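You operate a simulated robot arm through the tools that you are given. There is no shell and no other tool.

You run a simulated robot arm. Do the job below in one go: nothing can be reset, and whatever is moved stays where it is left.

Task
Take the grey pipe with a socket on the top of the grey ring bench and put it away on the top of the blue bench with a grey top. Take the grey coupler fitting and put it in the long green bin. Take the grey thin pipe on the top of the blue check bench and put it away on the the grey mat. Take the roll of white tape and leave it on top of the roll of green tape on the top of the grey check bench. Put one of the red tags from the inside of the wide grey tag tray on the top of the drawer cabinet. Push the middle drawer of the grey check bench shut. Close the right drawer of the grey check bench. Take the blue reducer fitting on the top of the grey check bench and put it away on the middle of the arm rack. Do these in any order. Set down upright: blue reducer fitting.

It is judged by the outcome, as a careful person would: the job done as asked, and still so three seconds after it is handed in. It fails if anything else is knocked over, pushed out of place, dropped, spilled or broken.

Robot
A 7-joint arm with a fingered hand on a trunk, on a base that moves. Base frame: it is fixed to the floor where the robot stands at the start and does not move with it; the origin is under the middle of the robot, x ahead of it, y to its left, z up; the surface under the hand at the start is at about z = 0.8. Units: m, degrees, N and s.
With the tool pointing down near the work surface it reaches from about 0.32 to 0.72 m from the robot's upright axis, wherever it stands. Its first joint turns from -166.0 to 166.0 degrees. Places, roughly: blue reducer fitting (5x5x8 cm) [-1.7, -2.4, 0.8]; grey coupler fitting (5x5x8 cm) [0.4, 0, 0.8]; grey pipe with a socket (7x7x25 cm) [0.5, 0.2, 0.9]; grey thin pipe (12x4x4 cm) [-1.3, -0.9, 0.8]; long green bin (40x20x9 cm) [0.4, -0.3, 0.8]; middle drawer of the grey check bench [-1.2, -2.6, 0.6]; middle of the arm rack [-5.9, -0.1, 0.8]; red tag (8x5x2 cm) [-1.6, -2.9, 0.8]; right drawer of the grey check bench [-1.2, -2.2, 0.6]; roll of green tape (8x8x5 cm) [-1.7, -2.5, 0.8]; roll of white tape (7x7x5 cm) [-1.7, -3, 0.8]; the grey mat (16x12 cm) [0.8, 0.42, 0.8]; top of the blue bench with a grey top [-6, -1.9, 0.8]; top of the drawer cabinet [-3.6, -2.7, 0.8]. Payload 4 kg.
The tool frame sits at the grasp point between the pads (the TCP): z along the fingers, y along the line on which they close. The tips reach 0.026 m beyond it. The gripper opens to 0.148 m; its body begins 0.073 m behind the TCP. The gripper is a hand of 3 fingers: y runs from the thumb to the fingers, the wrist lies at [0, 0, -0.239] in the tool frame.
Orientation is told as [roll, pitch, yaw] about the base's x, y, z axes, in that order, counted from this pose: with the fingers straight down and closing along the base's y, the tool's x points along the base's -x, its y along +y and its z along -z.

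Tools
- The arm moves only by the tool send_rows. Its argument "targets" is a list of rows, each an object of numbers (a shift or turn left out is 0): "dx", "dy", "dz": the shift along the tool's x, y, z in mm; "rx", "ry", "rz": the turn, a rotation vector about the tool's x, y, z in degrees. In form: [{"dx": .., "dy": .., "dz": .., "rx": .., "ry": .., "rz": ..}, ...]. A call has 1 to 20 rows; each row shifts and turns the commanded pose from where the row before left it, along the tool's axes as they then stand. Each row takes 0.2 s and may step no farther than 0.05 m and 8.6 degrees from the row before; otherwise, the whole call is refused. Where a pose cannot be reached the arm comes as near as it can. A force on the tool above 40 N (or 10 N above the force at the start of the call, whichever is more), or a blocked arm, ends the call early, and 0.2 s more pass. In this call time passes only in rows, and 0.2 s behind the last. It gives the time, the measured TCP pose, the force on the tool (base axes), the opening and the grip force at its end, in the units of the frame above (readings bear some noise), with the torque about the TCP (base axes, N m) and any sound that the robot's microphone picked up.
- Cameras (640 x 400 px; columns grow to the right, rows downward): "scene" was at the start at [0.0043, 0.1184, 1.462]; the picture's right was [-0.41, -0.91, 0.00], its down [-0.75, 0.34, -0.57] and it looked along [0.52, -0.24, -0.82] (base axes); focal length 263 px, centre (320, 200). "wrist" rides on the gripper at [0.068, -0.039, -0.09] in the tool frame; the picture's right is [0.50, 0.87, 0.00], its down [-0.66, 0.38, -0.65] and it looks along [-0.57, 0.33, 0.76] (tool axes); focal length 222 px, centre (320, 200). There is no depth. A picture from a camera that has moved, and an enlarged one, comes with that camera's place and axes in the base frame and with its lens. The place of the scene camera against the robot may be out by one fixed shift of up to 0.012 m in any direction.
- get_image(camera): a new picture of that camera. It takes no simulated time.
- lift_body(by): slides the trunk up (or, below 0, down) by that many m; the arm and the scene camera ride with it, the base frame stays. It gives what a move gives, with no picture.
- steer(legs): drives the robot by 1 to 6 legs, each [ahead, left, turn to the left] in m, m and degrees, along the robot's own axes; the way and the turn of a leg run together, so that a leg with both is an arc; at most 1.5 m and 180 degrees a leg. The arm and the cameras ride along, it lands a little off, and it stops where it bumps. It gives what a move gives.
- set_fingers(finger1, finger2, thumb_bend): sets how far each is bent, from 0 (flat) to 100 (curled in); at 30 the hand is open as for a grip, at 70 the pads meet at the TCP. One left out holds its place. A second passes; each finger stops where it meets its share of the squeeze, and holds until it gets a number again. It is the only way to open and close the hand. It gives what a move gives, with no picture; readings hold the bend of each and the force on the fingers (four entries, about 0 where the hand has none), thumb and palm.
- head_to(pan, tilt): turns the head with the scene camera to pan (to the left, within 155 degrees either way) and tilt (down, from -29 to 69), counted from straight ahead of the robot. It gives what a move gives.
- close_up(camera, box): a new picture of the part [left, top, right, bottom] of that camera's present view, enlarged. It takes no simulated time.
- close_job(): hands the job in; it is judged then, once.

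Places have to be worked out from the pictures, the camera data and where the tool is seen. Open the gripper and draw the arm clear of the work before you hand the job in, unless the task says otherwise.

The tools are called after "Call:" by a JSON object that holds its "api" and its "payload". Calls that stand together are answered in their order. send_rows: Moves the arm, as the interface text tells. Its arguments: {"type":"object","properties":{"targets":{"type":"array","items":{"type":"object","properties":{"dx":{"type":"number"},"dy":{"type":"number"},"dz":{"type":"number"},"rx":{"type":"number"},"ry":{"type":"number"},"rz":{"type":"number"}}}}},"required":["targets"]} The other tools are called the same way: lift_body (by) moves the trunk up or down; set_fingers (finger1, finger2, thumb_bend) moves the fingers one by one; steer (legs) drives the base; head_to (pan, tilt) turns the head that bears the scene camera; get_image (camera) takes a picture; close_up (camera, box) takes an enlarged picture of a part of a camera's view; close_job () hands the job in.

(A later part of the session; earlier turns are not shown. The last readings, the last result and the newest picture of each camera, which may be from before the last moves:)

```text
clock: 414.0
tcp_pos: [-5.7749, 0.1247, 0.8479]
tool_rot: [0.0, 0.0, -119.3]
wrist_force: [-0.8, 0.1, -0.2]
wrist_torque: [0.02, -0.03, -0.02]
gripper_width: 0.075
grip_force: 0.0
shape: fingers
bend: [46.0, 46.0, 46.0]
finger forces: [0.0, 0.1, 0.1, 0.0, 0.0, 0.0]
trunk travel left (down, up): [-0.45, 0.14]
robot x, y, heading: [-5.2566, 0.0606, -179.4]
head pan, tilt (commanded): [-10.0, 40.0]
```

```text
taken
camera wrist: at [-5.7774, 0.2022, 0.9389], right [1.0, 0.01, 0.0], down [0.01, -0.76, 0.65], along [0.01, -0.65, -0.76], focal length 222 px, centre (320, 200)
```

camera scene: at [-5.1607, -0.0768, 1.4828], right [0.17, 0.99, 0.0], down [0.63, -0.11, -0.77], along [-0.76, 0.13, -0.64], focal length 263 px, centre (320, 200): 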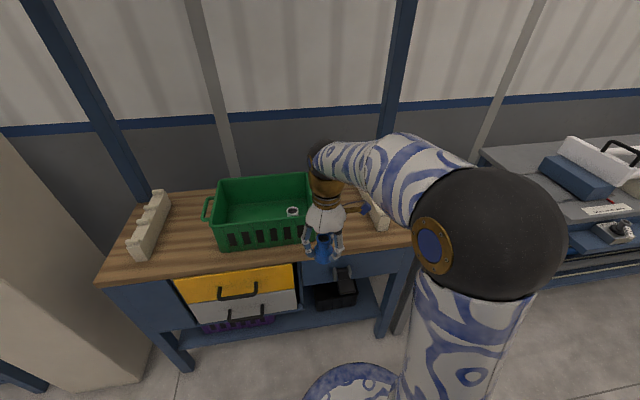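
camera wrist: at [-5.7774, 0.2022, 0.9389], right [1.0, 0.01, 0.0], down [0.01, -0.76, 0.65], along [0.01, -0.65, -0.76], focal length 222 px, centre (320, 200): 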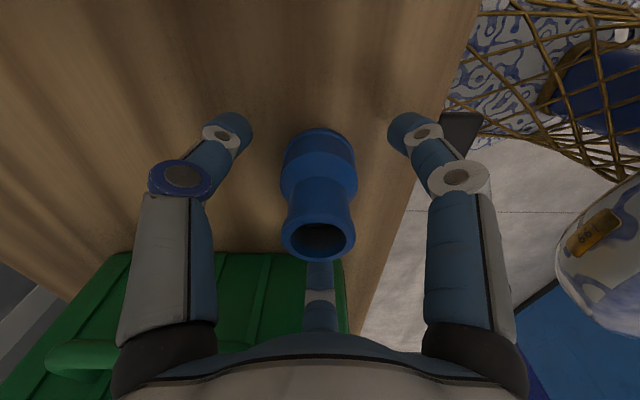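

The reducer stands upright and free. I raise the hand straight up (staying below the upper shelf), retract towards the robot and check.

Call:
{"api": "send_rows", "payload": {"targets": [{"dz": -15}, {"dz": -30}, {"dz": -35}, {"dz": -35}, {"dz": -35}]}}

Call:
{"api": "send_rows", "payload": {"targets": [{"dx": 14, "dy": 25}, {"dx": 14, "dy": 25}, {"dx": 14, "dy": 25}]}}

Call:
{"api": "close_up", "payload": {"camera": "scene", "box": [180, 140, 460, 315]}}

Call:
{"api": "get_image", "payload": {"camera": "wrist"}}

```text
clock: 415.2
tcp_pos: [-5.7751, 0.1244, 0.9985]
tool_rot: [-0.1, 0.0, -119.3]
wrist_force: [0.5, 0.5, 0.1]
wrist_torque: [0.03, 0.01, 0.02]
gripper_width: 0.0751
grip_force: 0.1
shape: fingers
bend: [46.0, 46.0, 46.0]
finger forces: [0.1, 0.1, 0.1, 0.0, 0.0, 0.1]
trunk travel left (down, up): [-0.45, 0.14]
robot x, y, heading: [-5.2559, 0.0601, -179.8]
head pan, tilt (commanded): [-10.0, 40.0]
```

```text
clock: 416.0
tcp_pos: [-5.688, 0.125, 0.9983]
tool_rot: [-0.1, 0.0, -119.3]
wrist_force: [0.2, -0.7, 0.4]
wrist_torque: [-0.01, 0.0, -0.01]
gripper_width: 0.0747
grip_force: 0.0
shape: fingers
bend: [46.0, 46.0, 46.0]
finger forces: [0.0, 0.0, 0.1, 0.0, 0.0, 0.0]
trunk travel left (down, up): [-0.45, 0.14]
robot x, y, heading: [-5.2579, 0.0584, -179.3]
head pan, tilt (commanded): [-10.0, 40.0]
```

```text
2.29 times, centred on (320, 228) of scene
camera zoom: at [-5.2806, -0.0777, 1.4827], right [0.17, 0.99, 0.0], down [0.63, -0.11, -0.77], along [-0.76, 0.13, -0.64], focal length 601 px, centre (320, 137)
```

zoom: 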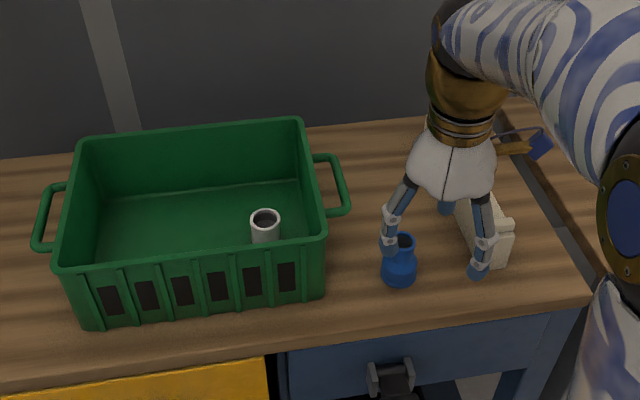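

```text
taken
camera wrist: at [-5.6899, 0.2027, 1.0889], right [1.0, 0.01, 0.0], down [0.01, -0.76, 0.65], along [0.01, -0.65, -0.76], focal length 222 px, centre (320, 200)
```

wrist: 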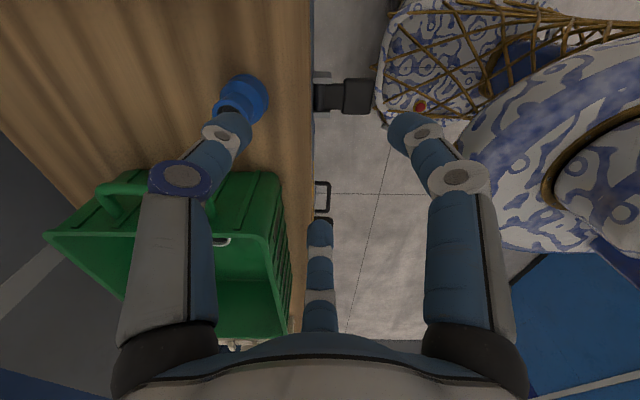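

The reducer stands upright on the rack. All that remains are the drawers: I drive back along the aisle to the front side of the check benches.

Call:
{"api": "steer", "payload": {"legs": [[-0.65, 0, 0], [0, -1.26, 0], [-1.5, 0, 0], [-1.5, 0, 0], [-1.15, 0, 0]]}}

Call:
{"api": "send_rows", "payload": {"targets": [{"rz": 7.5}, {"rz": 7.5}, {"rz": 7.5}, {"rz": 7.5}, {"rz": 7.5}, {"rz": 7.5}, {"rz": 7.5}, {"rz": 7.5}]}}

Call:
{"api": "head_to", "payload": {"pan": 60, "tilt": 25}}

Call:
{"api": "get_image", "payload": {"camera": "scene"}}

```text
clock: 445.1
tcp_pos: [-0.9101, 1.378, 0.9962]
tool_rot: [0.0, -0.2, -120.7]
wrist_force: [0.7, -0.8, -0.9]
wrist_torque: [0.01, 0.04, 0.0]
gripper_width: 0.0748
grip_force: 0.1
shape: fingers
bend: [46.0, 46.0, 46.0]
finger forces: [0.1, 0.0, 0.0, 0.1, 0.0, 0.0]
trunk travel left (down, up): [-0.45, 0.14]
robot x, y, heading: [-0.4805, 1.3058, 179.1]
head pan, tilt (commanded): [-10.0, 40.0]
```

```text
clock: 446.9
tcp_pos: [-0.91, 1.3794, 0.9971]
tool_rot: [0.0, -0.1, 179.2]
wrist_force: [-0.1, 0.0, 0.3]
wrist_torque: [-0.03, -0.01, 0.02]
gripper_width: 0.0751
grip_force: 0.0
shape: fingers
bend: [46.0, 46.0, 46.0]
finger forces: [0.0, 0.0, 0.0, 0.1, 0.1, 0.0]
trunk travel left (down, up): [-0.45, 0.14]
robot x, y, heading: [-0.4775, 1.305, 179.2]
head pan, tilt (commanded): [-10.0, 40.0]
```

```text
clock: 448.3
tcp_pos: [-0.9108, 1.3806, 0.9962]
tool_rot: [0.1, -0.1, 179.4]
wrist_force: [0.0, -0.4, -1.1]
wrist_torque: [0.0, -0.03, -0.02]
gripper_width: 0.0747
grip_force: 0.1
shape: fingers
bend: [46.0, 46.0, 46.0]
finger forces: [0.0, 0.0, 0.0, 0.0, 0.1, 0.0]
trunk travel left (down, up): [-0.45, 0.14]
robot x, y, heading: [-0.479, 1.3054, 178.9]
head pan, tilt (commanded): [60.0, 25.0]
```

```text
taken
camera scene: at [-0.4713, 1.0714, 1.506], right [-0.86, 0.52, 0.0], down [0.22, 0.36, -0.91], along [-0.47, -0.78, -0.42], focal length 263 px, centre (320, 200)
```

scene: 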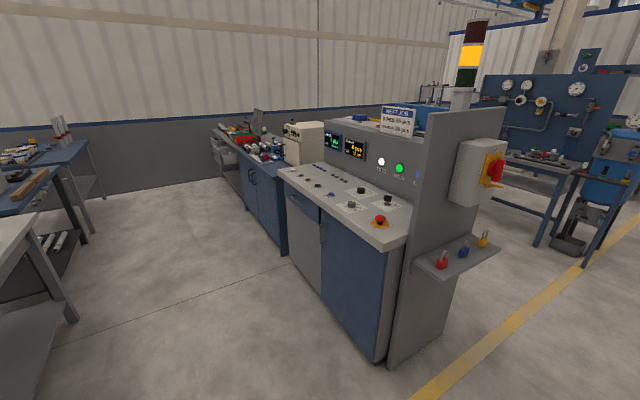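

The front aisle is free. I step back a little from the console line and slide down towards the grey check bench, stopping at y ≈ -1.2 to look at the drawers.

Call:
{"api": "steer", "payload": {"legs": [[-0.13, 0, 1], [0, 1.5, 0], [0, 1.0, 0]]}}

Call:
{"api": "head_to", "payload": {"pan": 40, "tilt": 30}}

Call:
{"api": "get_image", "payload": {"camera": "scene"}}

Call:
{"api": "head_to", "payload": {"pan": 100, "tilt": 30}}

Call:
{"api": "get_image", "payload": {"camera": "scene"}}

```text
clock: 461.4
tcp_pos: [-0.7464, -1.156, 0.9981]
tool_rot: [0.0, 0.0, -178.5]
wrist_force: [0.0, 0.0, 0.4]
wrist_torque: [0.0, 0.03, 0.03]
gripper_width: 0.0749
grip_force: 0.1
shape: fingers
bend: [46.0, 46.0, 46.0]
finger forces: [0.1, 0.0, 0.0, 0.0, 0.0, 0.1]
trunk travel left (down, up): [-0.45, 0.14]
robot x, y, heading: [-0.3073, -1.2104, -178.9]
head pan, tilt (commanded): [60.0, 25.0]
```

```text
clock: 462.3
tcp_pos: [-0.7457, -1.1549, 0.9974]
tool_rot: [0.0, -0.2, -178.5]
wrist_force: [0.0, 0.3, -0.9]
wrist_torque: [0.0, 0.02, -0.01]
gripper_width: 0.0749
grip_force: 0.0
shape: fingers
bend: [46.0, 46.0, 46.0]
finger forces: [0.0, 0.0, 0.0, 0.0, 0.0, 0.0]
trunk travel left (down, up): [-0.45, 0.14]
robot x, y, heading: [-0.3115, -1.2132, -178.9]
head pan, tilt (commanded): [40.0, 30.0]
```

```text
taken
camera scene: at [-0.3184, -1.4254, 1.4981], right [-0.66, 0.75, 0.0], down [0.38, 0.33, -0.87], along [-0.65, -0.57, -0.5], focal length 263 px, centre (320, 200)
```

scene: 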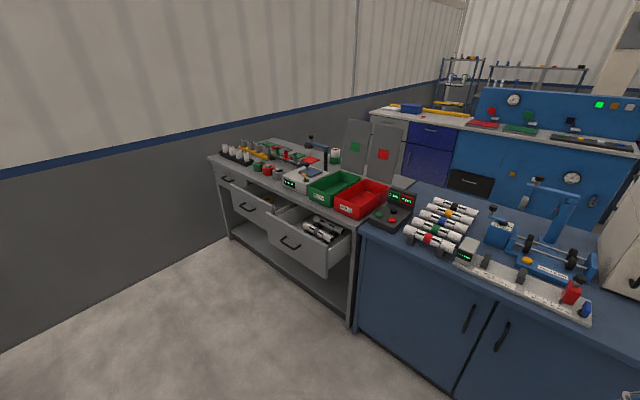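

```text
clock: 463.6
tcp_pos: [-0.7434, -1.1554, 0.9981]
tool_rot: [0.0, -0.1, -178.5]
wrist_force: [0.7, 0.7, -0.3]
wrist_torque: [0.01, 0.0, 0.01]
gripper_width: 0.0749
grip_force: 0.1
shape: fingers
bend: [46.0, 46.0, 46.0]
finger forces: [0.0, 0.1, 0.1, 0.0, 0.1, 0.0]
trunk travel left (down, up): [-0.45, 0.14]
robot x, y, heading: [-0.3109, -1.2116, -178.7]
head pan, tilt (commanded): [100.0, 30.0]
```

```text
taken
camera scene: at [-0.2329, -1.4544, 1.4981], right [-0.98, -0.19, 0.0], down [-0.1, 0.49, -0.87], along [0.17, -0.85, -0.5], focal length 263 px, centre (320, 200)
```

scene: 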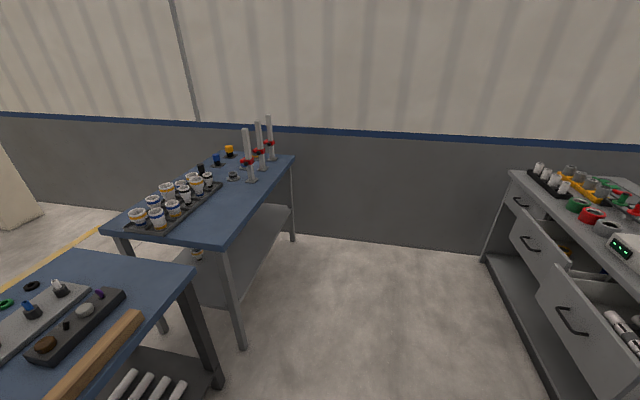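

Both the middle and right drawers stick out; the right one holds tubes. I zoom in to measure them.

Call:
{"api": "head_to", "payload": {"pan": 45, "tilt": 35}}

Call:
{"api": "close_up", "payload": {"camera": "scene", "box": [200, 100, 440, 270]}}

```text
clock: 464.8
tcp_pos: [-0.746, -1.1544, 0.998]
tool_rot: [0.0, -0.1, -178.5]
wrist_force: [0.3, -0.5, -0.3]
wrist_torque: [-0.05, -0.02, 0.03]
gripper_width: 0.075
grip_force: 0.0
shape: fingers
bend: [46.0, 46.0, 46.0]
finger forces: [0.0, 0.0, 0.1, 0.1, 0.0, 0.1]
trunk travel left (down, up): [-0.45, 0.14]
robot x, y, heading: [-0.3122, -1.213, -179.0]
head pan, tilt (commanded): [45.0, 35.0]
```

```text
2.35 times, centred on (320, 185) of scene
camera zoom: at [-0.3113, -1.4293, 1.4903], right [-0.72, 0.69, 0.0], down [0.4, 0.41, -0.82], along [-0.57, -0.59, -0.57], focal length 618 px, centre (320, 235)
```

zoom: 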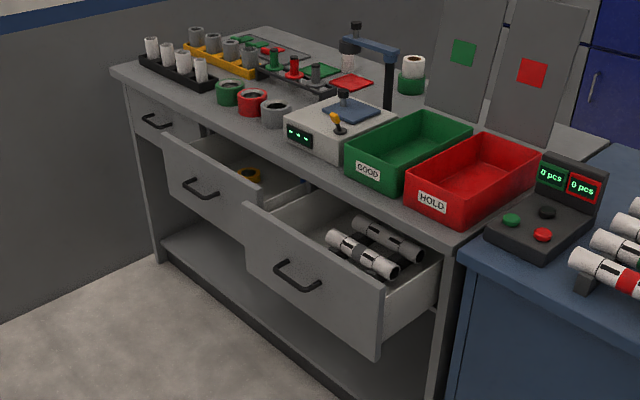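

The right drawer front stands at about x = -1.03 (y ≈ -2.43 to -2.0) and the middle one at about x = -1.09 (y ≈ -2.85 to -2.43), z 0.57 to 0.73, bench front edge x ≈ -1.166. I move in front of the middle drawer and make a closed fingertip cone for pushing.

Call:
{"api": "steer", "payload": {"legs": [[0, 1.43, -1.1]]}}

Call:
{"api": "set_fingers", "payload": {"finger1": 70, "finger2": 70, "thumb_bend": 70}}

Call:
{"api": "head_to", "payload": {"pan": 0, "tilt": 45}}

Call:
{"api": "get_image", "payload": {"camera": "scene"}}

```text
clock: 471.9
tcp_pos: [-0.739, -2.5516, 0.9984]
tool_rot: [-0.1, 0.0, 179.3]
wrist_force: [0.6, -0.1, 0.3]
wrist_torque: [0.03, -0.03, -0.02]
gripper_width: 0.075
grip_force: 0.0
shape: fingers
bend: [46.0, 46.0, 46.0]
finger forces: [0.0, 0.0, 0.0, 0.0, 0.1, 0.0]
trunk travel left (down, up): [-0.45, 0.14]
robot x, y, heading: [-0.3087, -2.6238, 178.9]
head pan, tilt (commanded): [45.0, 35.0]
```

```text
clock: 472.9
tcp_pos: [-0.7396, -2.5503, 0.997]
tool_rot: [0.0, -0.2, 179.2]
wrist_force: [-0.4, -0.8, -0.2]
wrist_torque: [0.02, 0.02, 0.02]
gripper_width: 0.0003
grip_force: 0.1
shape: fingers
bend: [69.0, 69.0, 70.0]
finger forces: [0.0, 0.0, 0.1, 0.0, 0.0, 0.1]
trunk travel left (down, up): [-0.45, 0.14]
robot x, y, heading: [-0.3147, -2.6255, 178.7]
head pan, tilt (commanded): [45.0, 35.0]
```

```text
clock: 474.0
tcp_pos: [-0.7397, -2.5514, 0.9974]
tool_rot: [-0.1, -0.1, 179.3]
wrist_force: [-0.4, -1.1, -0.2]
wrist_torque: [0.0, -0.01, -0.04]
gripper_width: 0.0
grip_force: 0.1
shape: fingers
bend: [69.0, 69.0, 70.0]
finger forces: [0.0, 0.0, 0.0, 0.1, 0.0, 0.1]
trunk travel left (down, up): [-0.45, 0.14]
robot x, y, heading: [-0.31, -2.6233, 178.9]
head pan, tilt (commanded): [0.0, 45.0]
```

```text
taken
camera scene: at [-0.3346, -2.7795, 1.4755], right [0.02, 1.0, 0.0], down [0.71, -0.01, -0.71], along [-0.71, 0.01, -0.71], focal length 263 px, centre (320, 200)
```

scene: 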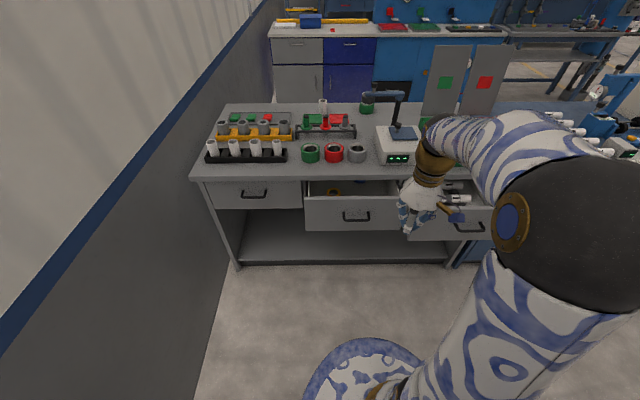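

Measured from here: middle drawer face x ≈ -1.09, y -2.83 to -2.45, handle at y ≈ -2.63, z ≈ 0.65. I move the closed hand forward to the left of the handle, then lower the trunk so the arm can push horizontally.

Call:
{"api": "send_rows", "payload": {"targets": [{"dx": -31.2, "dy": 32.2, "dz": 8}, {"dx": -31.2, "dy": 32.2, "dz": 8}, {"dx": -31.2, "dy": 32.2, "dz": 8}, {"dx": -31.2, "dy": 32.2, "dz": 8}, {"dx": -31.2, "dy": 32.2, "dz": 8}, {"dx": -31.2, "dy": 32.2, "dz": 8}]}}

Call:
{"api": "lift_body", "payload": {"by": -0.22}}

Call:
{"api": "get_image", "payload": {"camera": "scene"}}

Call:
{"api": "get_image", "payload": {"camera": "wrist"}}

```text
clock: 475.4
tcp_pos: [-0.9296, -2.7435, 0.9506]
tool_rot: [0.0, -0.1, 179.2]
wrist_force: [0.2, 0.8, -0.7]
wrist_torque: [0.0, -0.01, -0.03]
gripper_width: 0.0004
grip_force: 0.0
shape: fingers
bend: [69.0, 69.0, 70.0]
finger forces: [0.1, 0.1, 0.0, 0.0, 0.0, 0.0]
trunk travel left (down, up): [-0.45, 0.14]
robot x, y, heading: [-0.3088, -2.6256, 179.3]
head pan, tilt (commanded): [0.0, 45.0]
```

```text
clock: 477.7
tcp_pos: [-0.9302, -2.7436, 0.7303]
tool_rot: [-0.1, -0.1, 179.3]
wrist_force: [-0.1, 0.3, 0.0]
wrist_torque: [0.02, 0.0, 0.03]
gripper_width: 0.0002
grip_force: 0.0
shape: fingers
bend: [69.0, 69.0, 70.0]
finger forces: [0.0, 0.1, 0.0, 0.0, 0.1, 0.0]
trunk travel left (down, up): [-0.23, 0.36]
robot x, y, heading: [-0.3068, -2.6271, 179.0]
head pan, tilt (commanded): [0.0, 45.0]
```

```text
taken
camera scene: at [-0.3347, -2.7795, 1.2555], right [0.02, 1.0, 0.0], down [0.71, -0.01, -0.71], along [-0.71, 0.01, -0.71], focal length 263 px, centre (320, 200)
```

scene: 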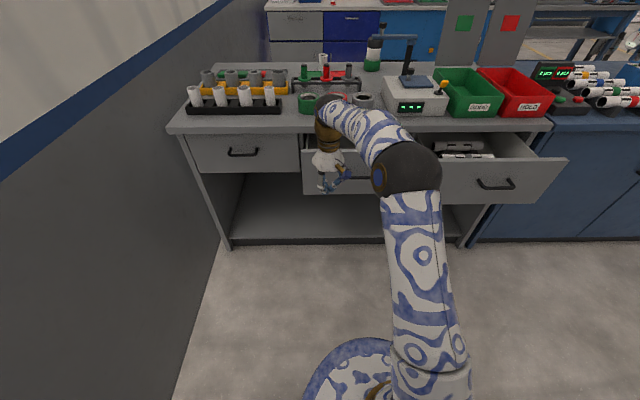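

```text
taken
camera wrist: at [-0.8626, -2.7058, 0.8214], right [0.49, -0.87, 0.0], down [-0.66, -0.37, 0.66], along [-0.57, -0.32, -0.76], focal length 222 px, centre (320, 200)
```

wrist: 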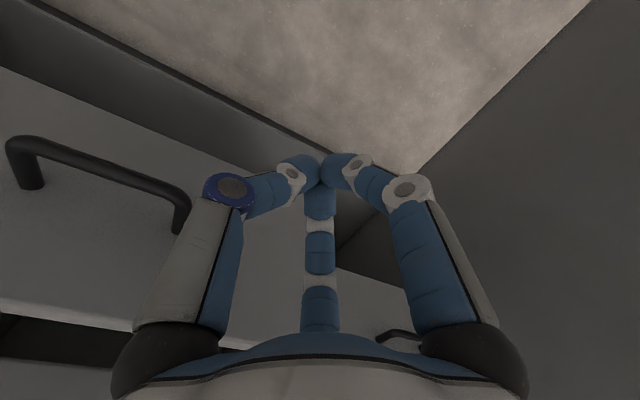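

The fingertip cone is ready left of the handle. I tilt the hand forward in steps, checking that the arm follows.

Call:
{"api": "send_rows", "payload": {"targets": [{"ry": -8}, {"ry": -8}, {"ry": -8}, {"ry": -8}, {"ry": -8}]}}

Call:
{"api": "get_image", "payload": {"camera": "scene"}}

```text
clock: 478.9
tcp_pos: [-0.9294, -2.7432, 0.7306]
tool_rot: [0.1, -40.2, 179.3]
wrist_force: [0.4, -0.7, 0.5]
wrist_torque: [0.01, 0.02, -0.03]
gripper_width: 0.0003
grip_force: 0.0
shape: fingers
bend: [69.0, 69.0, 70.0]
finger forces: [0.1, 0.2, 0.1, 0.0, 0.0, 0.1]
trunk travel left (down, up): [-0.23, 0.36]
robot x, y, heading: [-0.3023, -2.6235, 179.2]
head pan, tilt (commanded): [0.0, 45.0]
```

```text
taken
camera scene: at [-0.3348, -2.7793, 1.2555], right [0.02, 1.0, 0.0], down [0.71, -0.01, -0.71], along [-0.71, 0.01, -0.71], focal length 263 px, centre (320, 200)
```

scene: 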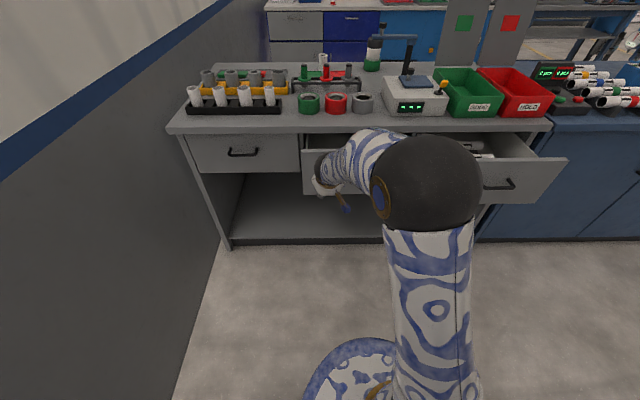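

The arm follows (40° now). I continue the tilt to about 72°.

Call:
{"api": "send_rows", "payload": {"targets": [{"ry": -8}, {"ry": -8}, {"ry": -8}, {"ry": -8}]}}

Call:
{"api": "get_image", "payload": {"camera": "scene"}}

Call:
{"api": "get_image", "payload": {"camera": "wrist"}}

```text
clock: 479.9
tcp_pos: [-0.9304, -2.7419, 0.7246]
tool_rot: [0.0, -72.2, 179.5]
wrist_force: [0.4, -0.2, 0.4]
wrist_torque: [-0.01, -0.02, 0.0]
gripper_width: 0.0002
grip_force: 0.1
shape: fingers
bend: [69.0, 70.0, 70.0]
finger forces: [0.0, 0.0, 0.0, 0.0, 0.0, 0.0]
out of reach, approached as far as the arm can: row 1
trunk travel left (down, up): [-0.23, 0.36]
robot x, y, heading: [-0.3091, -2.6267, 179.4]
head pan, tilt (commanded): [0.0, 45.0]
```

```text
taken
camera scene: at [-0.3346, -2.7794, 1.2556], right [0.02, 1.0, 0.0], down [0.71, -0.01, -0.71], along [-0.71, 0.01, -0.71], focal length 263 px, centre (320, 200)
```

scene: 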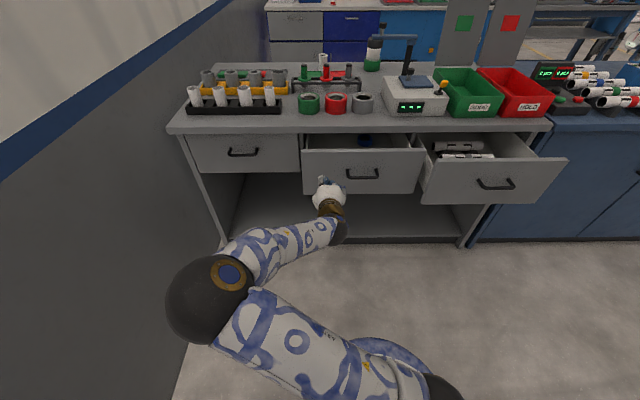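

```text
taken
camera wrist: at [-0.8244, -2.7048, 0.6893], right [0.14, -0.87, -0.48], down [0.42, -0.38, 0.82], along [-0.9, -0.32, 0.31], focal length 222 px, centre (320, 200)
```

wrist: 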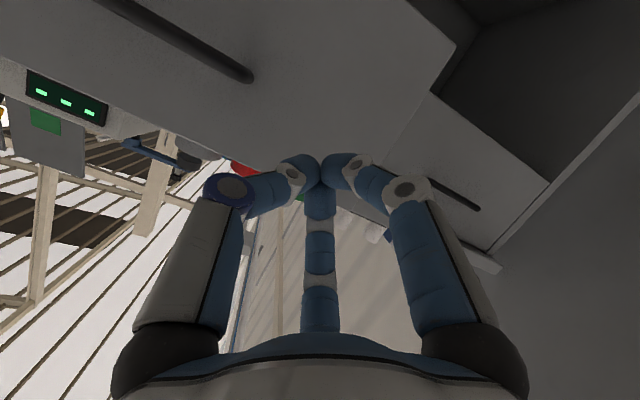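

The arm has swung its elbow low to the left but holds the hand as wanted (tilt 72°), and now I see the drawer faces clearly: middle face z 0.55–0.74, handle y -2.68 to -2.56. I bring the fingertips to just before the face, left of the handle.

Call:
{"api": "send_rows", "payload": {"targets": [{"dx": 6.6, "dz": 28.4}, {"dx": 6.6, "dz": 28.4}, {"dx": 6.6, "dz": 28.4}, {"dx": 6.6, "dz": 28.4}]}}

Call:
{"api": "get_image", "payload": {"camera": "scene"}}

```text
clock: 480.9
tcp_pos: [-1.0301, -2.7425, 0.6646]
tool_rot: [0.1, -72.0, 179.2]
wrist_force: [-0.8, 1.2, -0.5]
wrist_torque: [-0.02, -0.01, 0.0]
gripper_width: 0.0004
grip_force: 0.0
shape: fingers
bend: [69.0, 70.0, 70.0]
finger forces: [0.1, 0.0, 0.0, 0.0, 0.0, 0.0]
trunk travel left (down, up): [-0.23, 0.36]
robot x, y, heading: [-0.3106, -2.6265, 179.1]
head pan, tilt (commanded): [0.0, 45.0]
```

```text
taken
camera scene: at [-0.3348, -2.7796, 1.2554], right [0.02, 1.0, 0.0], down [0.71, -0.01, -0.71], along [-0.71, 0.01, -0.71], focal length 263 px, centre (320, 200)
```

scene: 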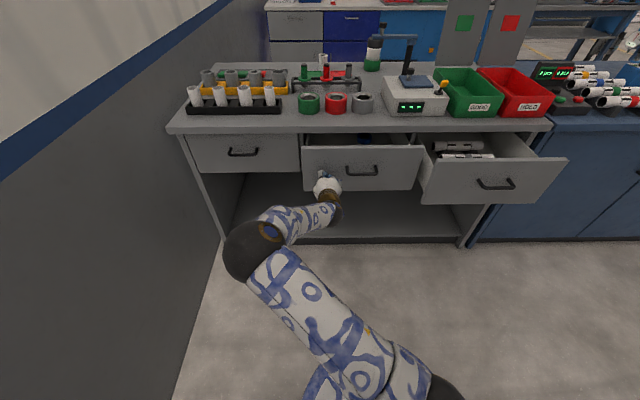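

The fingertips are just before the face at y ≈ -2.74, clear of the handle. I push in -x with small steps and watch the force.

Call:
{"api": "send_rows", "payload": {"targets": [{"dx": -3.1, "dz": 9.5}, {"dx": -3.1, "dz": 9.5}, {"dx": -3.1, "dz": 9.5}, {"dx": -3.1, "dz": 9.5}, {"dx": -3.1, "dz": 9.5}]}}

Call:
{"api": "close_up", "payload": {"camera": "scene", "box": [180, 100, 580, 260]}}

```text
clock: 482.1
tcp_pos: [-1.0813, -2.7394, 0.6647]
tool_rot: [0.2, -72.1, 179.2]
wrist_force: [-0.4, 0.5, 1.1]
wrist_torque: [0.02, 0.03, -0.02]
gripper_width: 0.0002
grip_force: 0.0
shape: fingers
bend: [69.0, 70.0, 70.0]
finger forces: [0.1, 0.1, 0.0, 0.0, 0.0, 0.0]
trunk travel left (down, up): [-0.23, 0.36]
robot x, y, heading: [-0.3073, -2.626, 179.0]
head pan, tilt (commanded): [0.0, 45.0]
```

```text
1.60 times, centred on (380, 180) of scene
camera zoom: at [-0.3347, -2.7796, 1.2554], right [0.02, 1.0, 0.0], down [0.71, -0.01, -0.71], along [-0.71, 0.01, -0.71], focal length 420 px, centre (224, 232)
```

zoom: 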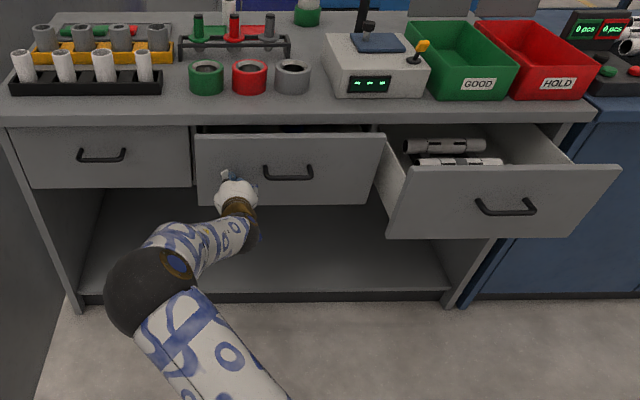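

The middle drawer is moving in easily. I keep pushing.

Call:
{"api": "send_rows", "payload": {"targets": [{"dx": -3.1, "dz": 9.5}, {"dx": -3.1, "dz": 9.5}, {"dx": -3.1, "dz": 9.5}, {"dx": -3.1, "dz": 9.5}]}}

Call:
{"api": "close_up", "payload": {"camera": "scene", "box": [180, 100, 580, 260]}}

```text
clock: 483.1
tcp_pos: [-1.1208, -2.7382, 0.6642]
tool_rot: [0.0, -72.1, 179.3]
wrist_force: [-1.1, -0.4, 0.0]
wrist_torque: [-0.01, 0.02, 0.0]
gripper_width: 0.0006
grip_force: 0.0
shape: fingers
bend: [69.0, 70.0, 70.0]
finger forces: [0.1, 0.0, 0.0, 0.0, 0.0, 0.0]
trunk travel left (down, up): [-0.23, 0.36]
robot x, y, heading: [-0.3088, -2.6253, 179.0]
head pan, tilt (commanded): [0.0, 45.0]
```

```text
1.60 times, centred on (380, 180) of scene
camera zoom: at [-0.3347, -2.7796, 1.2554], right [0.02, 1.0, 0.0], down [0.71, -0.01, -0.71], along [-0.71, 0.01, -0.71], focal length 420 px, centre (224, 232)
```

zoom: 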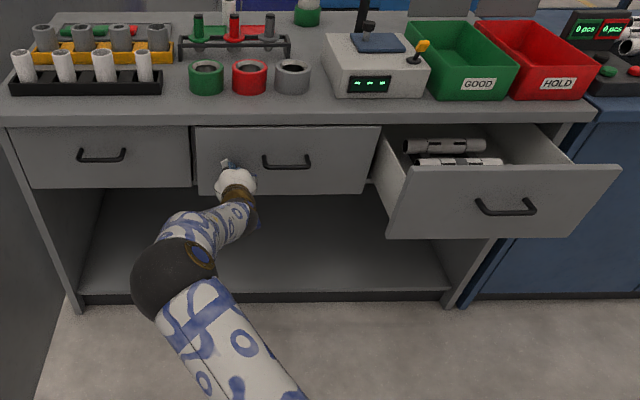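

The middle face is almost level with the closed left drawer, still about 2 cm out. I push on until it stops.

Call:
{"api": "send_rows", "payload": {"targets": [{"dx": -2.5, "dz": 7.6}, {"dx": -2.5, "dz": 7.6}, {"dx": -2.5, "dz": 7.6}]}}

Call:
{"api": "close_up", "payload": {"camera": "scene", "box": [180, 100, 580, 260]}}

```text
clock: 483.9
tcp_pos: [-1.1442, -2.7391, 0.6653]
tool_rot: [0.0, -72.1, 179.2]
wrist_force: [0.4, -0.8, -0.2]
wrist_torque: [0.0, -0.03, -0.01]
gripper_width: 0.0
grip_force: 0.0
shape: fingers
bend: [69.0, 70.0, 70.0]
finger forces: [0.0, 0.0, 0.1, 0.1, 0.0, 0.1]
trunk travel left (down, up): [-0.23, 0.36]
robot x, y, heading: [-0.3067, -2.6255, 179.0]
head pan, tilt (commanded): [0.0, 45.0]
```

```text
1.60 times, centred on (380, 180) of scene
camera zoom: at [-0.3347, -2.7796, 1.2554], right [0.02, 1.0, 0.0], down [0.71, -0.01, -0.71], along [-0.71, 0.01, -0.71], focal length 420 px, centre (224, 232)
```

zoom: 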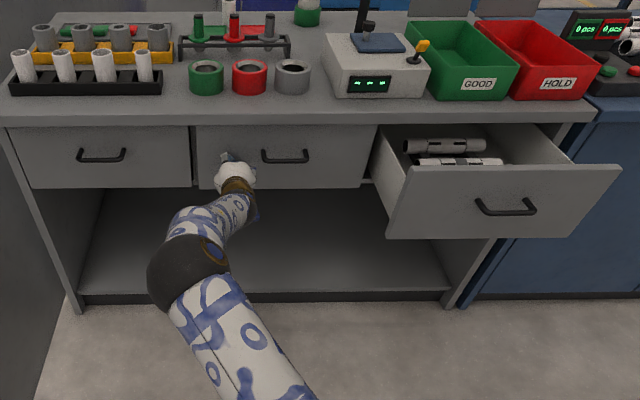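

Nearly flush now. I press on in 3 mm steps to find the end stop.

Call:
{"api": "send_rows", "payload": {"targets": [{"dx": -0.9, "dz": 2.9}, {"dx": -0.9, "dz": 2.9}, {"dx": -0.9, "dz": 2.9}]}}

Call:
{"api": "close_up", "payload": {"camera": "scene", "box": [180, 130, 420, 240]}}

```text
clock: 484.7
tcp_pos: [-1.1537, -2.7386, 0.6643]
tool_rot: [0.2, -72.1, 179.2]
wrist_force: [0.2, 0.0, -0.6]
wrist_torque: [-0.01, -0.01, 0.01]
gripper_width: 0.0003
grip_force: 0.0
shape: fingers
bend: [69.0, 70.0, 70.0]
finger forces: [0.0, 0.1, 0.0, 0.0, 0.0, 0.1]
trunk travel left (down, up): [-0.23, 0.36]
robot x, y, heading: [-0.3104, -2.6271, 178.8]
head pan, tilt (commanded): [0.0, 45.0]
```

```text
2.67 times, centred on (300, 185) of scene
camera zoom: at [-0.3348, -2.7796, 1.2554], right [0.02, 1.0, 0.0], down [0.71, -0.01, -0.71], along [-0.71, 0.01, -0.71], focal length 701 px, centre (373, 240)
```

zoom: 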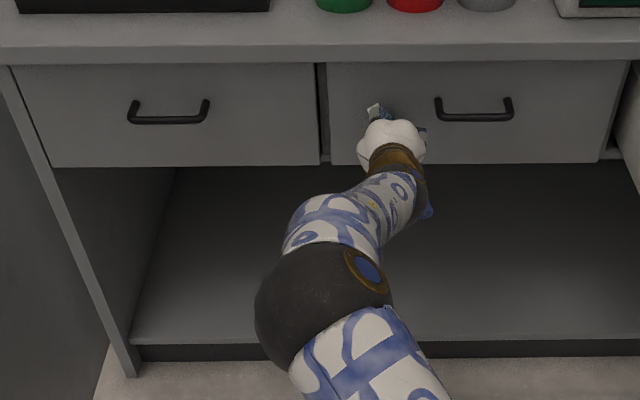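

The middle face now looks flush with the closed left drawer, yet no stop was felt. I press a few millimetres more, gently, to find it.

Call:
{"api": "send_rows", "payload": {"targets": [{"dx": -0.6, "dz": 1.9}, {"dx": -0.6, "dz": 1.9}]}}

Call:
{"api": "close_up", "payload": {"camera": "scene", "box": [180, 130, 420, 240]}}

Call:
{"api": "get_image", "payload": {"camera": "wrist"}}

```text
clock: 485.3
tcp_pos: [-1.1582, -2.7394, 0.6643]
tool_rot: [0.1, -72.1, 179.2]
wrist_force: [0.1, 0.1, -0.2]
wrist_torque: [-0.01, -0.03, 0.0]
gripper_width: 0.0004
grip_force: 0.0
shape: fingers
bend: [69.0, 70.0, 70.0]
finger forces: [0.1, 0.1, 0.1, 0.0, 0.0, 0.0]
trunk travel left (down, up): [-0.23, 0.36]
robot x, y, heading: [-0.3084, -2.626, 179.0]
head pan, tilt (commanded): [0.0, 45.0]
```

```text
2.67 times, centred on (300, 185) of scene
camera zoom: at [-0.3348, -2.7796, 1.2554], right [0.02, 1.0, 0.0], down [0.71, -0.01, -0.71], along [-0.71, 0.01, -0.71], focal length 701 px, centre (373, 240)
```

zoom: 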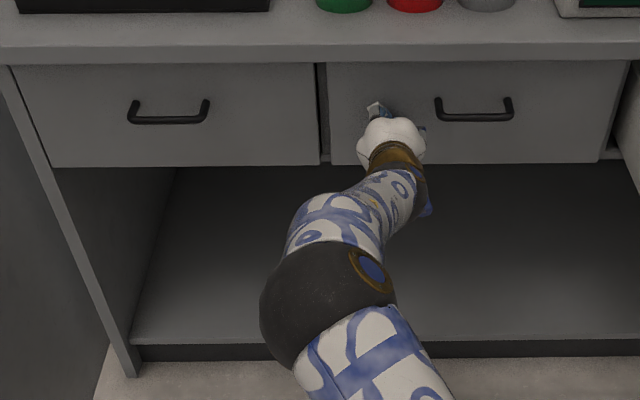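

```text
taken
camera wrist: at [-1.0515, -2.7024, 0.629], right [0.14, -0.87, -0.48], down [0.42, -0.38, 0.82], along [-0.9, -0.32, 0.31], focal length 222 px, centre (320, 200)
```

wrist: 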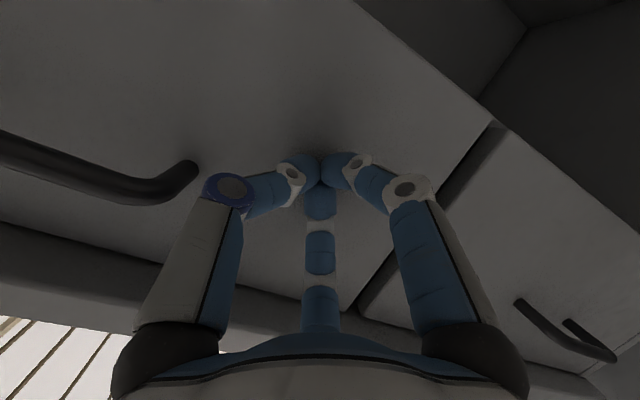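

The face did not move in that last step and no force shows, so the drawer has run in ahead of the fingertips. I advance in small steps to touch it and confirm it is against its stop.

Call:
{"api": "send_rows", "payload": {"targets": [{"dx": -0.9, "dz": 2.9}, {"dx": -0.9, "dz": 2.9}, {"dx": -0.9, "dz": 2.9}]}}

```text
clock: 486.0
tcp_pos: [-1.1602, -2.737, 0.6637]
tool_rot: [-0.2, -71.9, 179.3]
wrist_force: [24.0, 1.2, 6.5]
wrist_torque: [0.02, 0.1, -0.17]
gripper_width: 0.0001
grip_force: 16.7
shape: fingers
bend: [69.0, 72.0, 71.0]
finger forces: [0.0, 13.1, 0.0, 0.1, 19.3, 0.1]
trunk travel left (down, up): [-0.23, 0.36]
robot x, y, heading: [-0.3074, -2.6255, 178.9]
head pan, tilt (commanded): [0.0, 45.0]
stopped in row 3: the force on the tool passed its limit at 44 N (the readings are from after the stop); the commanded pose is now the measured one
```

It hit a firm stop (44 N), so the middle drawer is fully shut. I withdraw the hand and move over to the right drawer.

Call:
{"api": "send_rows", "payload": {"targets": [{"dx": 5, "dz": -15}, {"dx": 7.6, "dz": -24}, {"dx": 7.6, "dz": -24}, {"dx": 7.6, "dz": -24}, {"dx": 7.6, "dz": -24}, {"dx": 5, "dz": -15}]}}

Call:
{"api": "steer", "payload": {"legs": [[-0.12, 0, 0], [0, -0.42, 0]]}}

Call:
{"api": "get_image", "payload": {"camera": "scene"}}

```text
clock: 487.4
tcp_pos: [-1.0312, -2.7393, 0.6633]
tool_rot: [-0.3, -71.7, 179.4]
wrist_force: [-0.2, 0.1, -0.6]
wrist_torque: [0.0, 0.01, -0.01]
gripper_width: 0.0003
grip_force: 0.1
shape: fingers
bend: [69.0, 70.0, 70.0]
finger forces: [0.1, 0.0, 0.0, 0.0, 0.0, 0.0]
trunk travel left (down, up): [-0.23, 0.36]
robot x, y, heading: [-0.3117, -2.6259, 179.2]
head pan, tilt (commanded): [0.0, 45.0]
```

```text
clock: 490.9
tcp_pos: [-0.9051, -2.3234, 0.6634]
tool_rot: [-0.2, -71.8, 179.5]
wrist_force: [-0.7, -0.5, -0.2]
wrist_torque: [0.02, -0.01, 0.0]
gripper_width: 0.0003
grip_force: 0.0
shape: fingers
bend: [69.0, 70.0, 70.0]
finger forces: [0.0, 0.1, 0.0, 0.0, 0.1, 0.0]
trunk travel left (down, up): [-0.23, 0.36]
robot x, y, heading: [-0.1814, -2.2107, 179.2]
head pan, tilt (commanded): [0.0, 45.0]
```

```text
taken
camera scene: at [-0.2068, -2.3619, 1.2554], right [0.02, 1.0, 0.0], down [0.71, -0.01, -0.71], along [-0.71, 0.01, -0.71], focal length 263 px, centre (320, 200)
```

scene: 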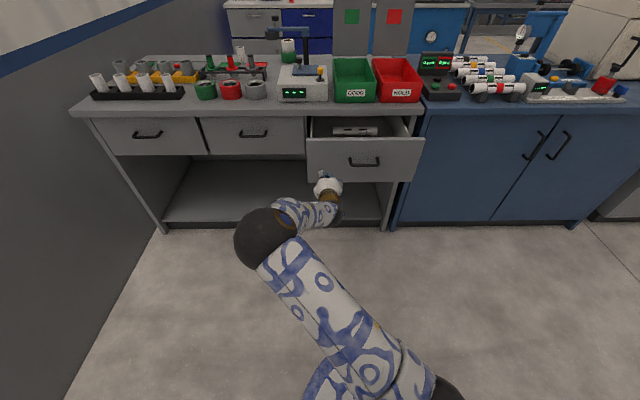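

The middle drawer is flush now. The right drawer's face is at about x = -1.03, handle y -2.25 to -2.13; my fist at y = -2.32 is left of the handle. I retract a little and drive closer so the arm has full pushing range.

Call:
{"api": "send_rows", "payload": {"targets": [{"dx": 6.9, "dz": -21.4}, {"dx": 6.9, "dz": -21.4}, {"dx": 6.9, "dz": -21.4}, {"dx": 6.9, "dz": -21.4}]}}

Call:
{"api": "steer", "payload": {"legs": [[0.13, 0, 0]]}}

Call:
{"api": "close_up", "payload": {"camera": "scene", "box": [80, 90, 480, 250]}}

```text
clock: 491.9
tcp_pos: [-0.8132, -2.3237, 0.6634]
tool_rot: [-0.3, -71.8, 179.4]
wrist_force: [-0.2, 0.4, -0.9]
wrist_torque: [-0.02, -0.01, -0.03]
gripper_width: 0.0004
grip_force: 0.2
shape: fingers
bend: [69.0, 70.0, 70.0]
finger forces: [0.0, 0.1, 0.0, 0.0, 0.1, 0.0]
trunk travel left (down, up): [-0.23, 0.36]
robot x, y, heading: [-0.1813, -2.2107, 179.1]
head pan, tilt (commanded): [0.0, 45.0]
```

```text
clock: 493.1
tcp_pos: [-0.9446, -2.3209, 0.664]
tool_rot: [-0.3, -71.9, 179.5]
wrist_force: [0.5, -0.6, 0.0]
wrist_torque: [-0.01, 0.02, 0.02]
gripper_width: 0.0004
grip_force: 0.0
shape: fingers
bend: [69.0, 70.0, 70.0]
finger forces: [0.0, 0.1, 0.0, 0.1, 0.0, 0.0]
trunk travel left (down, up): [-0.23, 0.36]
robot x, y, heading: [-0.314, -2.2074, 179.1]
head pan, tilt (commanded): [0.0, 45.0]
```

```text
1.60 times, centred on (280, 170) of scene
camera zoom: at [-0.3382, -2.3598, 1.2554], right [0.02, 1.0, 0.0], down [0.71, -0.01, -0.71], along [-0.71, 0.01, -0.71], focal length 420 px, centre (384, 248)
```

zoom: 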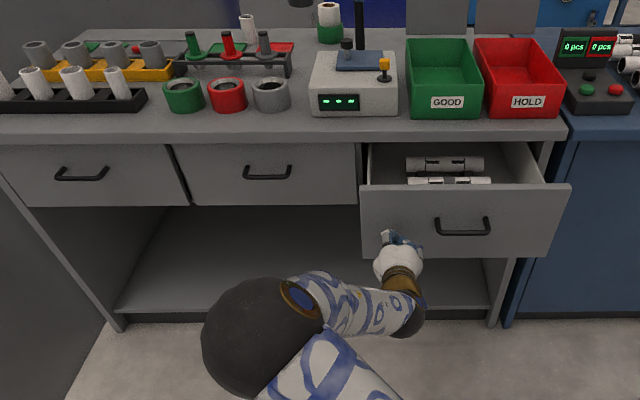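

Good position. I push slowly (so the tubes inside do not roll about) and watch progress.

Call:
{"api": "send_rows", "payload": {"targets": [{"dx": -2.5, "dz": 7.6}, {"dx": -2.5, "dz": 7.6}, {"dx": -2.5, "dz": 7.6}, {"dx": -2.5, "dz": 7.6}, {"dx": -2.5, "dz": 7.6}, {"dx": -1.5, "dz": 4.8}, {"dx": -1.5, "dz": 4.8}, {"dx": -1.5, "dz": 4.8}, {"dx": -1.5, "dz": 4.8}]}}

Call:
{"api": "close_up", "payload": {"camera": "scene", "box": [80, 90, 480, 250]}}

```text
clock: 495.1
tcp_pos: [-1.0046, -2.3208, 0.6625]
tool_rot: [-0.3, -71.8, 179.4]
wrist_force: [0.0, 0.4, 0.3]
wrist_torque: [-0.01, -0.02, 0.0]
gripper_width: 0.0004
grip_force: 0.1
shape: fingers
bend: [69.0, 70.0, 70.0]
finger forces: [0.0, 0.0, 0.0, 0.0, 0.0, 0.2]
trunk travel left (down, up): [-0.23, 0.36]
robot x, y, heading: [-0.3141, -2.2023, 179.1]
head pan, tilt (commanded): [0.0, 45.0]
```

```text
1.60 times, centred on (280, 170) of scene
camera zoom: at [-0.3383, -2.3598, 1.2554], right [0.02, 1.0, 0.0], down [0.71, -0.01, -0.71], along [-0.71, 0.01, -0.71], focal length 420 px, centre (384, 248)
```

zoom: 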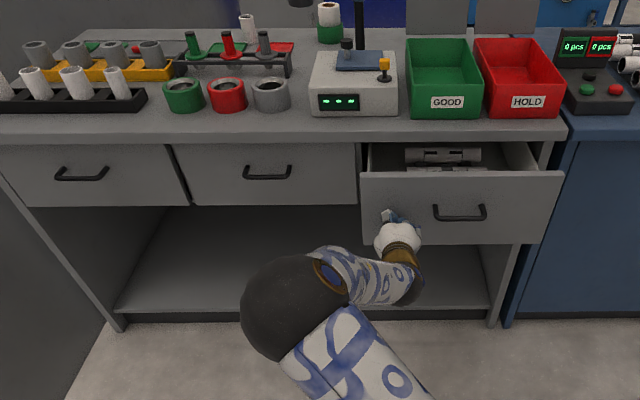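

It is sliding in. I continue at the same slow pace.

Call:
{"api": "send_rows", "payload": {"targets": [{"dx": -1.5, "dz": 4.8}, {"dx": -1.5, "dz": 4.8}, {"dx": -1.5, "dz": 4.8}, {"dx": -1.5, "dz": 4.8}, {"dx": -1.5, "dz": 4.8}, {"dx": -1.5, "dz": 4.8}, {"dx": -1.5, "dz": 4.8}, {"dx": -1.5, "dz": 4.8}, {"dx": -1.5, "dz": 4.8}, {"dx": -1.5, "dz": 4.8}, {"dx": -1.5, "dz": 4.8}, {"dx": -1.5, "dz": 4.8}, {"dx": -1.5, "dz": 4.8}, {"dx": -1.5, "dz": 4.8}]}}

Call:
{"api": "close_up", "payload": {"camera": "scene", "box": [80, 90, 480, 250]}}

```text
clock: 498.1
tcp_pos: [-1.077, -2.32, 0.6618]
tool_rot: [-0.2, -71.8, 179.5]
wrist_force: [-0.4, 0.0, 0.2]
wrist_torque: [-0.02, 0.0, -0.02]
gripper_width: 0.0003
grip_force: 0.3
shape: fingers
bend: [69.0, 70.0, 70.0]
finger forces: [0.1, 0.0, 0.1, 0.0, 0.1, 0.0]
trunk travel left (down, up): [-0.23, 0.36]
robot x, y, heading: [-0.3114, -2.2041, 178.9]
head pan, tilt (commanded): [0.0, 45.0]
```

```text
1.60 times, centred on (280, 170) of scene
camera zoom: at [-0.3384, -2.3598, 1.2554], right [0.02, 1.0, 0.0], down [0.71, -0.01, -0.71], along [-0.71, 0.01, -0.71], focal length 420 px, centre (384, 248)
```

zoom: 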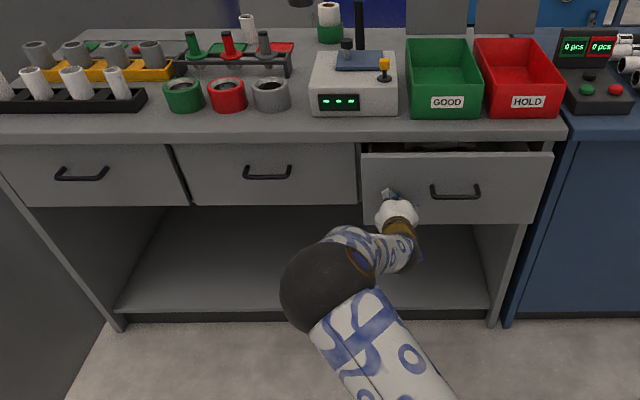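

Only a few centimetres remain. I keep pushing slowly towards the stop.

Call:
{"api": "send_rows", "payload": {"targets": [{"dx": -1.5, "dz": 4.8}, {"dx": -1.5, "dz": 4.8}, {"dx": -1.5, "dz": 4.8}, {"dx": -1.5, "dz": 4.8}, {"dx": -1.5, "dz": 4.8}, {"dx": -1.5, "dz": 4.8}, {"dx": -1.5, "dz": 4.8}, {"dx": -1.5, "dz": 4.8}, {"dx": -1.5, "dz": 4.8}, {"dx": -1.5, "dz": 4.8}, {"dx": -1.5, "dz": 4.8}, {"dx": -1.5, "dz": 4.8}]}}

Call:
{"api": "close_up", "payload": {"camera": "scene", "box": [80, 90, 480, 250]}}

```text
clock: 500.7
tcp_pos: [-1.1356, -2.3185, 0.6615]
tool_rot: [-0.2, -71.8, 179.3]
wrist_force: [0.4, -0.8, 0.0]
wrist_torque: [-0.01, 0.03, -0.02]
gripper_width: 0.0002
grip_force: 0.1
shape: fingers
bend: [69.0, 70.0, 70.0]
finger forces: [0.1, 0.1, 0.0, 0.0, 0.0, 0.0]
trunk travel left (down, up): [-0.23, 0.36]
robot x, y, heading: [-0.3117, -2.2012, 179.1]
head pan, tilt (commanded): [0.0, 45.0]
```

```text
1.60 times, centred on (280, 170) of scene
camera zoom: at [-0.3384, -2.3598, 1.2554], right [0.02, 1.0, 0.0], down [0.71, -0.01, -0.71], along [-0.71, 0.01, -0.71], focal length 420 px, centre (384, 248)
```

zoom: 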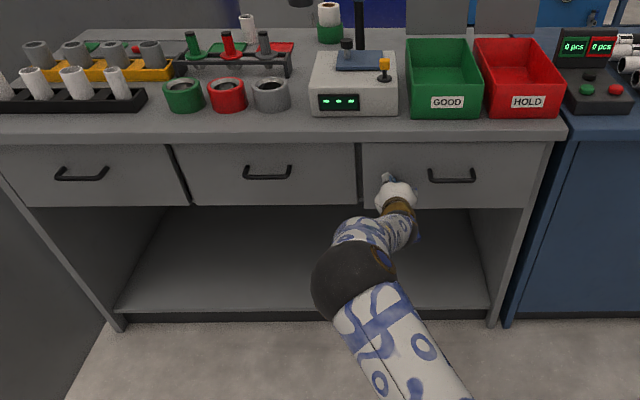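

Nearly flush. I push on until the end stop is felt.

Call:
{"api": "send_rows", "payload": {"targets": [{"dx": -1.2, "dz": 3.8}, {"dx": -1.2, "dz": 3.8}, {"dx": -1.2, "dz": 3.8}, {"dx": -0.9, "dz": 2.9}, {"dx": -0.9, "dz": 2.9}, {"dx": -0.9, "dz": 2.9}, {"dx": -0.9, "dz": 2.9}, {"dx": -0.9, "dz": 2.9}, {"dx": -0.9, "dz": 2.9}]}}

Call:
{"api": "close_up", "payload": {"camera": "scene", "box": [80, 90, 480, 250]}}

```text
clock: 502.6
tcp_pos: [-1.1602, -2.3176, 0.6603]
tool_rot: [-0.2, -71.6, 179.2]
wrist_force: [23.9, 2.2, 7.1]
wrist_torque: [0.03, 0.09, -0.12]
gripper_width: 0.0
grip_force: 16.2
shape: fingers
bend: [69.0, 72.0, 71.0]
finger forces: [0.0, 13.9, 0.1, 0.0, 19.2, 0.0]
trunk travel left (down, up): [-0.23, 0.36]
robot x, y, heading: [-0.3146, -2.2065, 179.1]
head pan, tilt (commanded): [0.0, 45.0]
stopped in row 9: the force on the tool passed its limit at 44 N (the readings are from after the stop); the commanded pose is now the measured one
```

```text
1.60 times, centred on (280, 170) of scene
camera zoom: at [-0.3344, -2.3595, 1.2557], right [0.01, 1.0, 0.0], down [0.71, -0.01, -0.71], along [-0.71, 0.01, -0.71], focal length 420 px, centre (384, 248)
```

zoom: 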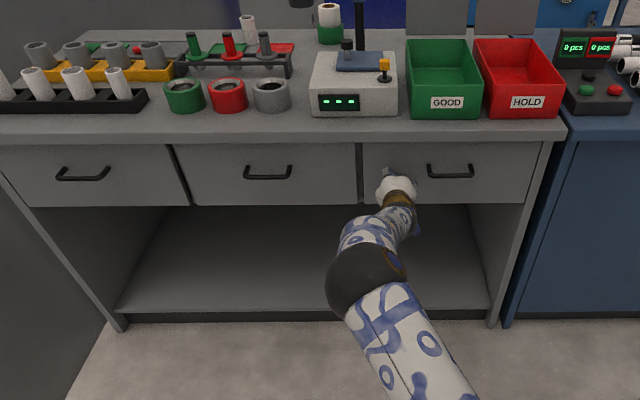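

The right drawer stopped at exactly the same depth as the middle one, so it is shut. I withdraw the hand, open it and check that both drawers stay closed.

Call:
{"api": "send_rows", "payload": {"targets": [{"dx": 3, "dz": -9}, {"dx": 7.6, "dz": -24}, {"dx": 7.6, "dz": -24}, {"dx": 7.6, "dz": -24}, {"dx": 7.6, "dz": -24}, {"dx": 7.6, "dz": -24}, {"dx": 7.6, "dz": -24}, {"dx": 7.6, "dz": -24}]}}

Call:
{"api": "steer", "payload": {"legs": [[-0.15, 0, 0]]}}

Call:
{"api": "set_fingers", "payload": {"finger1": 30, "finger2": 30, "thumb_bend": 30}}

Call:
{"api": "get_image", "payload": {"camera": "scene"}}

Call:
{"api": "close_up", "payload": {"camera": "scene", "box": [80, 20, 480, 220]}}

```text
clock: 504.4
tcp_pos: [-0.976, -2.319, 0.6606]
tool_rot: [-0.2, -71.5, 179.3]
wrist_force: [0.9, 0.2, -0.5]
wrist_torque: [0.0, 0.01, 0.0]
gripper_width: 0.0003
grip_force: 0.0
shape: fingers
bend: [69.0, 70.0, 70.0]
finger forces: [0.1, 0.0, 0.0, 0.1, 0.1, 0.0]
trunk travel left (down, up): [-0.23, 0.36]
robot x, y, heading: [-0.3127, -2.2064, 179.3]
head pan, tilt (commanded): [0.0, 45.0]
```

```text
clock: 505.8
tcp_pos: [-0.8267, -2.3231, 0.6602]
tool_rot: [-0.4, -71.5, 179.4]
wrist_force: [0.0, 1.3, 0.5]
wrist_torque: [-0.02, 0.0, 0.02]
gripper_width: 0.0004
grip_force: 0.0
shape: fingers
bend: [69.0, 70.0, 70.0]
finger forces: [0.1, 0.0, 0.0, 0.0, 0.0, 0.0]
trunk travel left (down, up): [-0.23, 0.36]
robot x, y, heading: [-0.1616, -2.2085, 179.3]
head pan, tilt (commanded): [0.0, 45.0]
```

```text
clock: 506.8
tcp_pos: [-0.8251, -2.3224, 0.6613]
tool_rot: [-0.4, -71.5, 179.4]
wrist_force: [-0.8, -0.8, -0.7]
wrist_torque: [-0.01, 0.0, -0.02]
gripper_width: 0.1266
grip_force: 0.1
shape: fingers
bend: [30.0, 30.0, 30.0]
finger forces: [0.1, 0.1, 0.0, 0.0, 0.0, 0.0]
trunk travel left (down, up): [-0.23, 0.36]
robot x, y, heading: [-0.1621, -2.2104, 179.4]
head pan, tilt (commanded): [0.0, 45.0]
```

```text
taken
camera scene: at [-0.1867, -2.362, 1.2554], right [0.01, 1.0, 0.0], down [0.71, -0.01, -0.71], along [-0.71, 0.01, -0.71], focal length 263 px, centre (320, 200)
```

scene: 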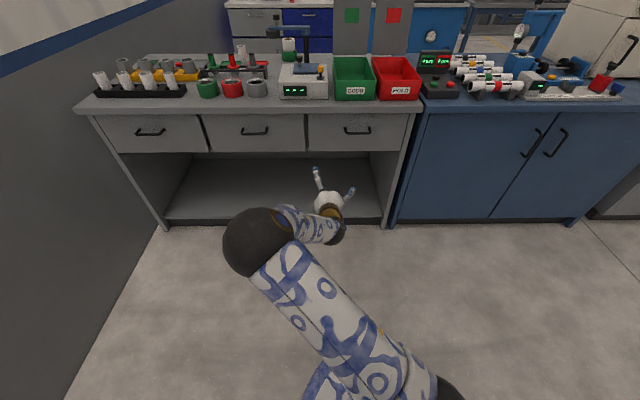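

```text
1.60 times, centred on (280, 120) of scene
camera zoom: at [-0.1867, -2.362, 1.2554], right [0.01, 1.0, 0.0], down [0.71, -0.01, -0.71], along [-0.71, 0.01, -0.71], focal length 420 px, centre (384, 328)
```

zoom: 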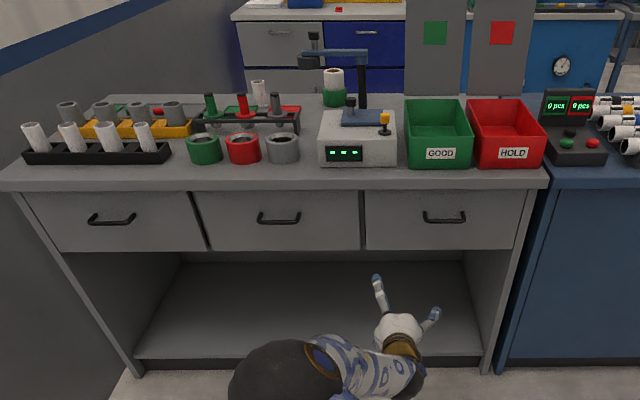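

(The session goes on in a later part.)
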